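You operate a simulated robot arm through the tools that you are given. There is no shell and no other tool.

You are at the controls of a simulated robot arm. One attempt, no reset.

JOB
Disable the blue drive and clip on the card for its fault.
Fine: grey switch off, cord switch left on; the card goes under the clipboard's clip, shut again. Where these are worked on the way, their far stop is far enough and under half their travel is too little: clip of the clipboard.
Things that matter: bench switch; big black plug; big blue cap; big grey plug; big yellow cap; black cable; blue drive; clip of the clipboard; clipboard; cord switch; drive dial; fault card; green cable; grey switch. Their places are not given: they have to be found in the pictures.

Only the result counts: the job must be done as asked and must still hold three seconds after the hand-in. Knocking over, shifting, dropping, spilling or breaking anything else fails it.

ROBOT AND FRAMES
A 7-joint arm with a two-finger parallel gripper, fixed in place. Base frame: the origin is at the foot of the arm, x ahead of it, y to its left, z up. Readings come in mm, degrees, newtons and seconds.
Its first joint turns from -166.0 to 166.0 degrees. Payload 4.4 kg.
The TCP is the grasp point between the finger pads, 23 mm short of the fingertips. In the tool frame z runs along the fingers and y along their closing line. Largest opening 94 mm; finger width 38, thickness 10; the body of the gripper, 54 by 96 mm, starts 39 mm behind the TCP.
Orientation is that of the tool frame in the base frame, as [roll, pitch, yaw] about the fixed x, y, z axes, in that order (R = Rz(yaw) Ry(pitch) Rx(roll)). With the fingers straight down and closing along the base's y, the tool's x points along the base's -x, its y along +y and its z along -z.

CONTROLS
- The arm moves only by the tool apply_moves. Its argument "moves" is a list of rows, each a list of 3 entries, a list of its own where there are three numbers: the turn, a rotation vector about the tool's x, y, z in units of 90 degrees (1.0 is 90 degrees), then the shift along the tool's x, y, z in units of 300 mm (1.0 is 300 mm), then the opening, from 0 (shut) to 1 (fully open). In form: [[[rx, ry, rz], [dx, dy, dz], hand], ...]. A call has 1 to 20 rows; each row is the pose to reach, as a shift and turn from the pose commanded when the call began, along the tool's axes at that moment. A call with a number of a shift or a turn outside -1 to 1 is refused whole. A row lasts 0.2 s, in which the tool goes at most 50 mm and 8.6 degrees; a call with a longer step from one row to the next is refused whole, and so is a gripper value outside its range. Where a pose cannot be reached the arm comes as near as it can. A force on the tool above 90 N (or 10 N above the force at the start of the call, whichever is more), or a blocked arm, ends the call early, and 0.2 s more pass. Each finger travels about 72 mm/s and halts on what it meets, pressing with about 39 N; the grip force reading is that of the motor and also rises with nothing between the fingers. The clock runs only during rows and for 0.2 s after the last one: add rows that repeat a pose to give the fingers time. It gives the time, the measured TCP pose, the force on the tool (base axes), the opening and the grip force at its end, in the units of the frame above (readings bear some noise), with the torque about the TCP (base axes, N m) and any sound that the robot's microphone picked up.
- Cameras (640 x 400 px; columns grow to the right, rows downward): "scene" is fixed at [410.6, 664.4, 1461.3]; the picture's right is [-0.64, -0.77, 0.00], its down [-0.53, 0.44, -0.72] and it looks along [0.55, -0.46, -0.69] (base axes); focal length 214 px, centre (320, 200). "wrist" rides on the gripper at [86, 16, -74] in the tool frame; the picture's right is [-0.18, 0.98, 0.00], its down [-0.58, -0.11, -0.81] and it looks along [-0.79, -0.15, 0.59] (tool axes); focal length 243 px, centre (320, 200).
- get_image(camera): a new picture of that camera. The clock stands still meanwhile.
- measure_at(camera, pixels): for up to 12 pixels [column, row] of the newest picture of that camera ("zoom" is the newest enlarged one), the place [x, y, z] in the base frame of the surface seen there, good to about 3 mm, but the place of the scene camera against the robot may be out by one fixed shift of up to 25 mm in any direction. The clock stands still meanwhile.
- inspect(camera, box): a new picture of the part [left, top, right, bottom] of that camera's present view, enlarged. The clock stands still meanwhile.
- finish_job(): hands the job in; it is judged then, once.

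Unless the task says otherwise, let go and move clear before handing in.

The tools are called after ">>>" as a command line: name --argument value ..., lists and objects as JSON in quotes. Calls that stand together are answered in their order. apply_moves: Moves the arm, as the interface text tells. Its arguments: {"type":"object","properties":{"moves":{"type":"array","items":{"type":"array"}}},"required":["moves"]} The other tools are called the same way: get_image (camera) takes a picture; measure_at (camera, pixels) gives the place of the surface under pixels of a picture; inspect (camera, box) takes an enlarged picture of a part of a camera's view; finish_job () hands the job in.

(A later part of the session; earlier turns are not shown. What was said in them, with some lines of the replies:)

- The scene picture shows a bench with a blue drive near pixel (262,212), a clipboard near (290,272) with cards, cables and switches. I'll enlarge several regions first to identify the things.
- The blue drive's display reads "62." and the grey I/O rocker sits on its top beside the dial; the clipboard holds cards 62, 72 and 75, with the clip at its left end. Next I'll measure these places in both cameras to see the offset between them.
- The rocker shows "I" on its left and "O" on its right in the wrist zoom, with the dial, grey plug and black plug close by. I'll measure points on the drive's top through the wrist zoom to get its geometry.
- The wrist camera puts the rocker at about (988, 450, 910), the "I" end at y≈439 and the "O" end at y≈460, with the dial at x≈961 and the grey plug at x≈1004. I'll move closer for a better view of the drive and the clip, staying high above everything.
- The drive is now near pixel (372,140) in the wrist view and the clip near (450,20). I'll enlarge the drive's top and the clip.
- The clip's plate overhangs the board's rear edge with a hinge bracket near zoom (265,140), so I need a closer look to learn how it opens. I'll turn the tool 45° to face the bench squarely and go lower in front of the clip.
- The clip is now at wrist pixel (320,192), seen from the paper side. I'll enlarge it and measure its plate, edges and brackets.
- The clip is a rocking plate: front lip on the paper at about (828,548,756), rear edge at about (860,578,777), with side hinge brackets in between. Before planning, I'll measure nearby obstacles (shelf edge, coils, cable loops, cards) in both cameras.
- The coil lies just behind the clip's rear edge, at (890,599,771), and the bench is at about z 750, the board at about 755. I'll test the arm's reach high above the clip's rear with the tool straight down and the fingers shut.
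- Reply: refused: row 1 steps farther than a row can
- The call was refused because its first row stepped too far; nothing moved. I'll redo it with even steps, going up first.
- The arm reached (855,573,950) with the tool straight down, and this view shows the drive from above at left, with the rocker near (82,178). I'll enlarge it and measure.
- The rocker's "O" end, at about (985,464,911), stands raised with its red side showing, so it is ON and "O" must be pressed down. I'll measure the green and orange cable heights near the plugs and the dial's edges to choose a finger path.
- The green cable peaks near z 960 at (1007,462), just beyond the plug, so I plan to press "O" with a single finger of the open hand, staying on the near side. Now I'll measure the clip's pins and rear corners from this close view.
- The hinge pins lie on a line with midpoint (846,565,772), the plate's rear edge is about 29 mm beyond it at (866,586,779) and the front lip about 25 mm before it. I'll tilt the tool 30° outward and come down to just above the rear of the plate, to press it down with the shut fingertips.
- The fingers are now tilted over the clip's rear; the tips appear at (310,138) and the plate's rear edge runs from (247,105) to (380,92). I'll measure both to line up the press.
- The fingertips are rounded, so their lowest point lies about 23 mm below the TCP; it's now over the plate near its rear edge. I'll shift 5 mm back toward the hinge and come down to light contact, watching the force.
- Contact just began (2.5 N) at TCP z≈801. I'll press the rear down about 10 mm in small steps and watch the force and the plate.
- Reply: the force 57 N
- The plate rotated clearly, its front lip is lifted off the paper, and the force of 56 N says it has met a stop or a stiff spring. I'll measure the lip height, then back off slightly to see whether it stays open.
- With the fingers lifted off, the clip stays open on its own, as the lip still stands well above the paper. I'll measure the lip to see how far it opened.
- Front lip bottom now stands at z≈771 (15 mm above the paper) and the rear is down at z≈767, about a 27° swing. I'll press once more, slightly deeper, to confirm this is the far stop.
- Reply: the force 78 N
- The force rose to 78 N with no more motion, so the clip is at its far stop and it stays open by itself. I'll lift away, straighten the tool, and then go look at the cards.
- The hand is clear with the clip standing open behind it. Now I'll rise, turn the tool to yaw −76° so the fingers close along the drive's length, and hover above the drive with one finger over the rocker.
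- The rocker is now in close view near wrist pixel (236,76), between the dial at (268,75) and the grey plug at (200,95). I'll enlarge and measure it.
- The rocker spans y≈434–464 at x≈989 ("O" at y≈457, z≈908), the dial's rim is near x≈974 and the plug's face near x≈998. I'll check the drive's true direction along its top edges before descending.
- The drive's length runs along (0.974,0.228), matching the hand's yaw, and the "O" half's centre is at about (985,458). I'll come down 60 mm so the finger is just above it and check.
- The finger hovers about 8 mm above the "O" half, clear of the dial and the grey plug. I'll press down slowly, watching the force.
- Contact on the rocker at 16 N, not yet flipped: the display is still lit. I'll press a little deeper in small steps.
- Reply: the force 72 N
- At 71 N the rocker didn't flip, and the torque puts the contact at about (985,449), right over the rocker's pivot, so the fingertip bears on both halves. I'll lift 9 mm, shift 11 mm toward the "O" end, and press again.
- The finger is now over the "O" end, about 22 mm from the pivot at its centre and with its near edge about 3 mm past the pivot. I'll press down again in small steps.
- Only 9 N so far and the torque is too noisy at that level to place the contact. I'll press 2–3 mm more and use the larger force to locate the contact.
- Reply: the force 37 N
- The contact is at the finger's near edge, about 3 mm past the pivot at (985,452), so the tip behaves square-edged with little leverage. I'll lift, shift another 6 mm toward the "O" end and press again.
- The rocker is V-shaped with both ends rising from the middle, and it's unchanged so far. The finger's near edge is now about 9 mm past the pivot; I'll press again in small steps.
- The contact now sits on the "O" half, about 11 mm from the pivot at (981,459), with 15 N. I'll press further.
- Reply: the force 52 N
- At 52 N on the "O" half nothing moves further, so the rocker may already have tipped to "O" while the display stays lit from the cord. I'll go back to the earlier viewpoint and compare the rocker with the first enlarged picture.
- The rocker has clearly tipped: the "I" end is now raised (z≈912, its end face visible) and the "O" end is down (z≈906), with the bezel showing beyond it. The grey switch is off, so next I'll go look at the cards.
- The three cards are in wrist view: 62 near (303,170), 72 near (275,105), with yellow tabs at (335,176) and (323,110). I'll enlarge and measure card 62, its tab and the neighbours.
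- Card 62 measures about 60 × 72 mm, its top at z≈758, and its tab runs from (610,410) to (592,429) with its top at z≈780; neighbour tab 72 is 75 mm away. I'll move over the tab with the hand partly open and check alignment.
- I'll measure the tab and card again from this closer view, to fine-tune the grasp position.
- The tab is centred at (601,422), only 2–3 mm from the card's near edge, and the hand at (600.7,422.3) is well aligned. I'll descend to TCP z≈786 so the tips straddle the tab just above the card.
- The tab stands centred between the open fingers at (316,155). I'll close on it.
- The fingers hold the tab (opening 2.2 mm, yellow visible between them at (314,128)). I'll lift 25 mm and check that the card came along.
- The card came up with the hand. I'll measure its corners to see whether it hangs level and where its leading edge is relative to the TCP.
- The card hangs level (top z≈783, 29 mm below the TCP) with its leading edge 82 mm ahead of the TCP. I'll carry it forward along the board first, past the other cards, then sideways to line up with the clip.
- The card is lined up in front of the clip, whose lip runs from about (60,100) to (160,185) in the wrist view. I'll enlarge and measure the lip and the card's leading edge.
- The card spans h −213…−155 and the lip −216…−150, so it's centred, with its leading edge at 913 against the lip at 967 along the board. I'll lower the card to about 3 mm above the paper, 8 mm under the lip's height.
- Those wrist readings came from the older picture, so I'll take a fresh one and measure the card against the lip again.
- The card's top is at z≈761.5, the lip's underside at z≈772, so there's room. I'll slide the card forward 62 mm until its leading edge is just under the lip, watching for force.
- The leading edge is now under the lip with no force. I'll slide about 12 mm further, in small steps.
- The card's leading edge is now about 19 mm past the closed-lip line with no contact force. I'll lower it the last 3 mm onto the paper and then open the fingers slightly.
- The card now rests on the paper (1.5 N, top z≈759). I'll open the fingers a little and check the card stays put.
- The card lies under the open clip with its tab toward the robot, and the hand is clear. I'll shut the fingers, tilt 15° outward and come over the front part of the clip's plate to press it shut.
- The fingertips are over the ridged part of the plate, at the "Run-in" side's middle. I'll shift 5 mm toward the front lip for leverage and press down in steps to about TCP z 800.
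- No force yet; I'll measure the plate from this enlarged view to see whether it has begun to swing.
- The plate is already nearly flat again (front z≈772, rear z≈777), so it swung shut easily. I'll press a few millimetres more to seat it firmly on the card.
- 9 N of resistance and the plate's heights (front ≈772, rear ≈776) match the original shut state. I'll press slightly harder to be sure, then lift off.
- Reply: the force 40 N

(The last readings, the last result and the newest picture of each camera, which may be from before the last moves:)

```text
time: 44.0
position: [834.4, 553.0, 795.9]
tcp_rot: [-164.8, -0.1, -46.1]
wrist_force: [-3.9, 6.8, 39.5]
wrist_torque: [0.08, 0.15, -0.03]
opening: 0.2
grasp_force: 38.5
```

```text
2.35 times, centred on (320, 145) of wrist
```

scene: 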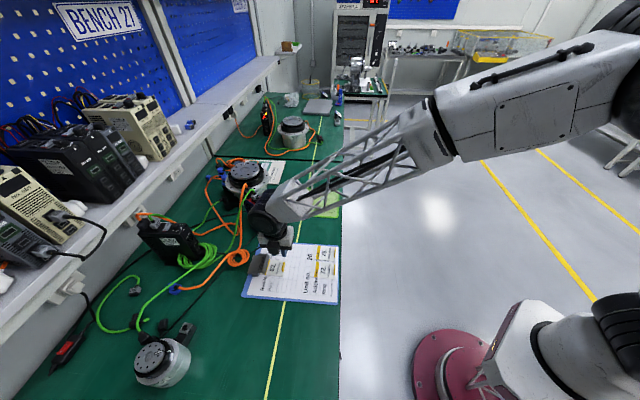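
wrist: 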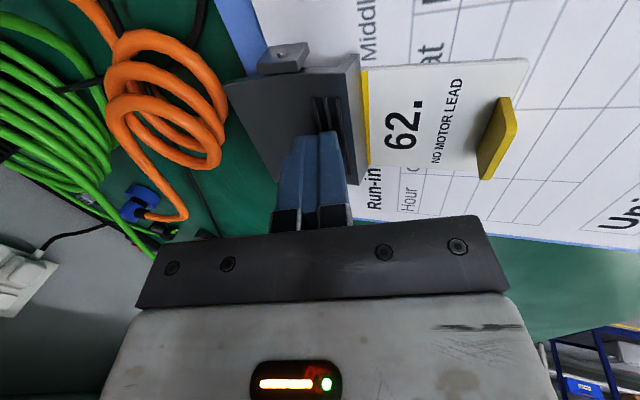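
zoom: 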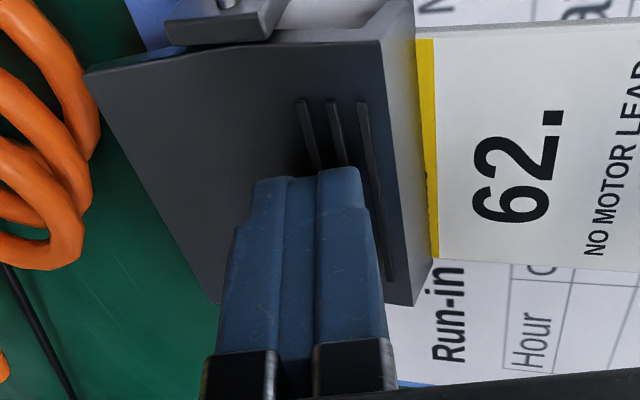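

The clip is firmly shut on the card at 40 N. I'll lift straight up, straighten the tool, and check everything in both cameras.

>>> apply_moves --moves '[[[0, 0, 0], [0, -0.013, -0.048], 0], [[0, 0, 0], [0, -0.04, -0.145], 0], [[0, 0, 0], [0, -0.07, -0.26], 0], [[-0.06, 0, 0], [0, -0.1036, -0.386], 0], [[-0.12, 0, 0], [0, -0.06, -0.45], 0], [[-0.167, 0, 0], [0, -0.0, -0.48], 0], [[-0.167, 0, 0], [0, 0.1, -0.45], 0], [[-0.167, 0, 0], [0, 0.2, -0.42], 0], [[-0.167, 0, 0], [0, 0.2, -0.42], 0]]'

>>> get_image --camera "wrist"

>>> get_image --camera "scene"

```text
time: 46.0
position: [766.9, 488.8, 897.5]
tcp_rot: [180.0, -0.1, -46.0]
wrist_force: [0.0, -0.1, 0.9]
wrist_torque: [-0.01, -0.04, 0.02]
opening: 0.1
grasp_force: 39.0
```

```text
taken
```

wrist: 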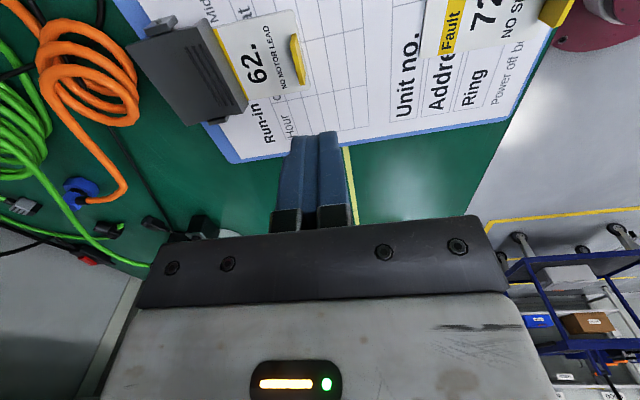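

```text
taken
```

scene: 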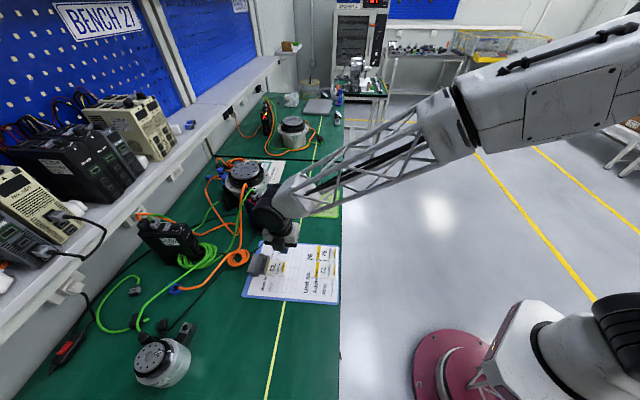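

The clip looks shut with the card under it, at wrist pixels (190,70)–(260,60). I'll measure the plate and lip once more from here.

>>> inspect --camera "wrist" --box '[110, 0, 330, 150]'

>>> measure_at --camera "wrist" --pixels '[[205, 30], [220, 60], [238, 98], [150, 50], [170, 85], [188, 118], [180, 60], [215, 25], [245, 90], [230, 40], [300, 15], [260, 60]]'

```text
2.67 times, centred on (220, 75) of wrist
```

zoom: 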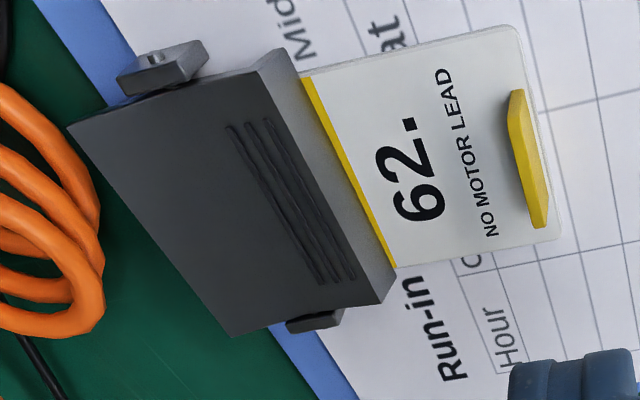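

```text
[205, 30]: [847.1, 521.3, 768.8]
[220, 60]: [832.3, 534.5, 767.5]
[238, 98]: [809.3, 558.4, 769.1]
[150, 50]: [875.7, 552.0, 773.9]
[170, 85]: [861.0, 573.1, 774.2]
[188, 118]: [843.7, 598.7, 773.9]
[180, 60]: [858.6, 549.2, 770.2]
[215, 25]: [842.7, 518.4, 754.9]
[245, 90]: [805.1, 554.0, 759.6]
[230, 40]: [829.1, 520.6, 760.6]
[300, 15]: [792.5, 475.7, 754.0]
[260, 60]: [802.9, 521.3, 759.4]
```

The clip's plate is back to its original shut heights, with card 62's white end under the lip. I'll move up and back with the hand open to check the drive and the rest of the bench.

>>> apply_moves --moves '[[[0, 0, 0.09], [0.01, 0.02, -0.1], 0.2], [[0, 0, 0.18], [0.03, 0.06, -0.2], 0.4], [[0, 0, 0.27], [0.06, 0.11, -0.3], 0.6], [[0, 0, 0.36], [0.1, 0.17, -0.4], 0.8], [[0, 0, 0.45], [0.14, 0.23, -0.48], 1], [[0, 0, 0.54], [0.18, 0.29, -0.54], 1], [[0, 0, 0.63], [0.22, 0.35, -0.58], 1], [[0, 0, 0.72], [0.26, 0.41, -0.608], 1], [[0, 0, 0.81], [0.3, 0.47, -0.608], 1], [[0, 0, 0.9], [0.32, 0.51, -0.608], 1], [[0, 0, 0.989], [0.344, 0.551, -0.608], 1], [[0, 0, 0.989], [0.344, 0.551, -0.608], 1]]'

>>> get_image --camera "wrist"

>>> get_image --camera "scene"

```text
time: 48.6
position: [720.6, 300.5, 1083.3]
tcp_rot: [-180.0, -0.1, -135.1]
wrist_force: [0.8, 0.3, -1.0]
wrist_torque: [0.03, 0.02, 0.01]
opening: 93.9
grasp_force: 0.1
```

```text
taken
```

wrist: 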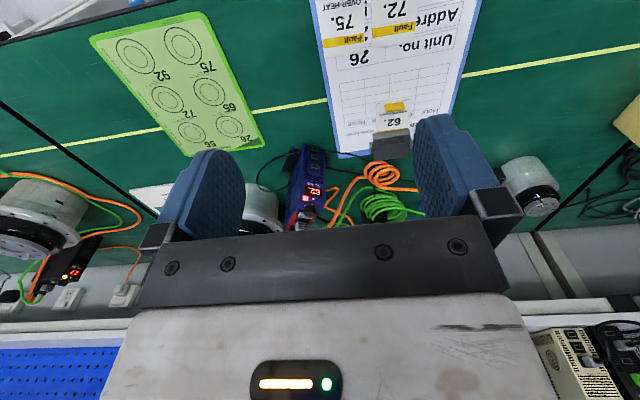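

```text
taken
```

scene: 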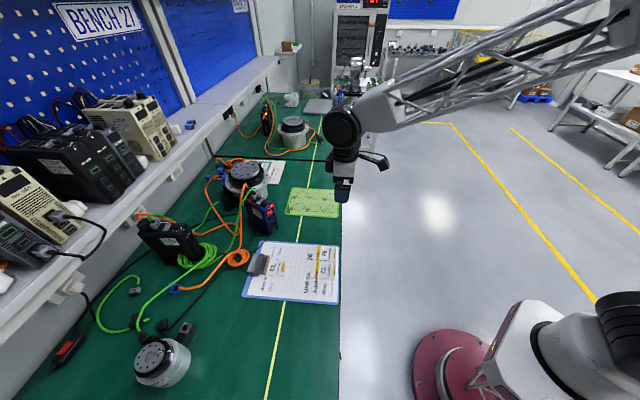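

The scene is clear of the arm now. I'll enlarge the drive, the clipboard and the cord switches to compare them with the start.

>>> inspect --camera "scene" --box '[200, 150, 360, 250]'

>>> inspect --camera "scene" --box '[220, 220, 360, 310]'

>>> inspect --camera "scene" --box '[240, 185, 290, 225]'

>>> inspect --camera "scene" --box '[40, 290, 220, 390]'

>>> inspect --camera "wrist" --box '[250, 140, 440, 240]'

```text
4.00 times, centred on (280, 200) of scene
```

zoom: 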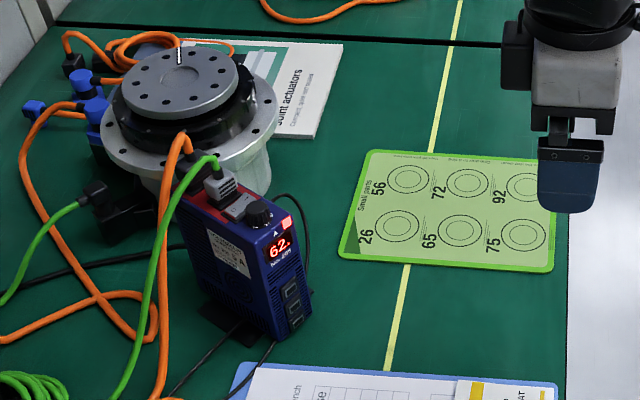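

```text
4.44 times, centred on (290, 265) of scene
```

zoom: 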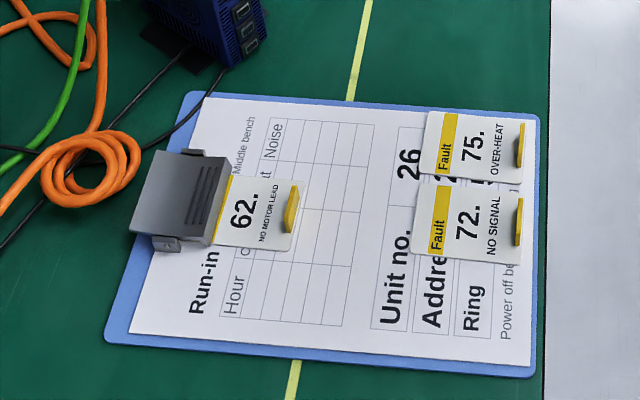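

```text
10.00 times, centred on (265, 205) of scene
```

zoom: 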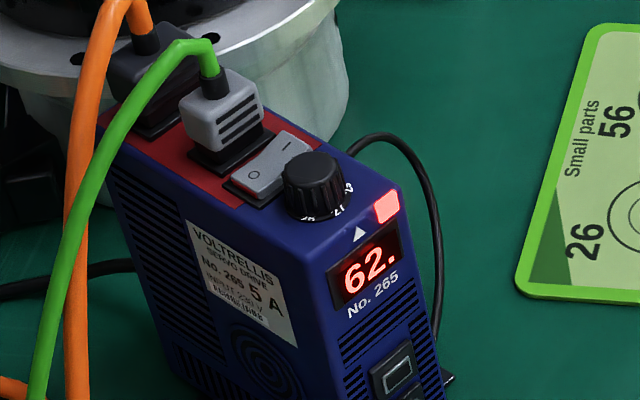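

```text
3.56 times, centred on (130, 340) of scene
```

zoom: 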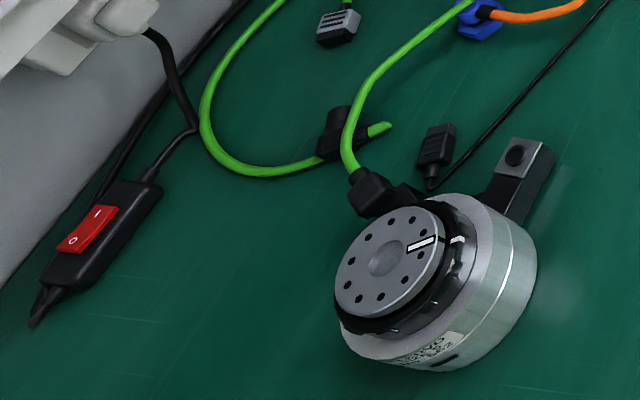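

```text
3.37 times, centred on (345, 190) of wrist
```

zoom: 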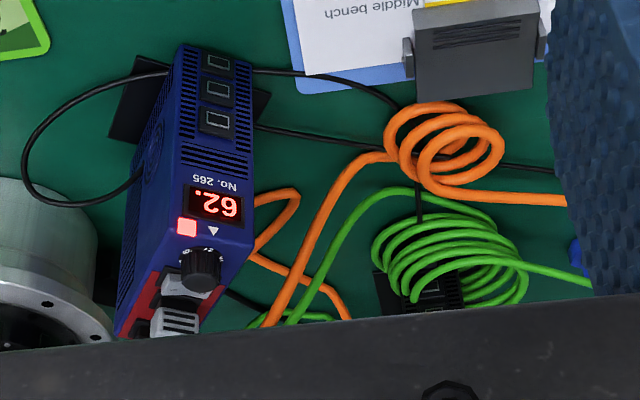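

The final pictures agree with the job: the grey rocker has its "O" side down and "I" side raised. The cord switch is still at "I", and card 62 is held under the shut clip with the other cards in place. The clipboard itself moved about 2–3 mm toward the robot while I worked the clip. The hand is empty and clear, so I'm handing in.

>>> finish_job

```text
The job is handed in.
```

The blue drive's grey switch is off and fault card 62 ("NO MOTOR LEAD") is held under the clipboard's shut clip. I've handed the job in, but no pass or fail came back.

- **Grey switch:** the rocker tipped to "O". With about 52 N on the "O" half it moved no further, and the last pictures show the "I" end raised. The display still reads "62."; I took that as power from the cord, which I left on.
- **Cord switch:** not touched; it still shows "I" down.
- **Card:** its leading edge sits roughly 19 mm past the line where the clip's lip closes. The clip was opened to its far stop, stayed open by itself, and was then pressed shut until it stopped at about 40 N.
- **Clipboard:** it moved about 2–3 mm toward the robot, most likely when I pressed the clip open. I left it there.
- **Everything else:** the drive, dial, plugs, cables and other two cards look unchanged in the final pictures. The arm is empty and clear of the bench.
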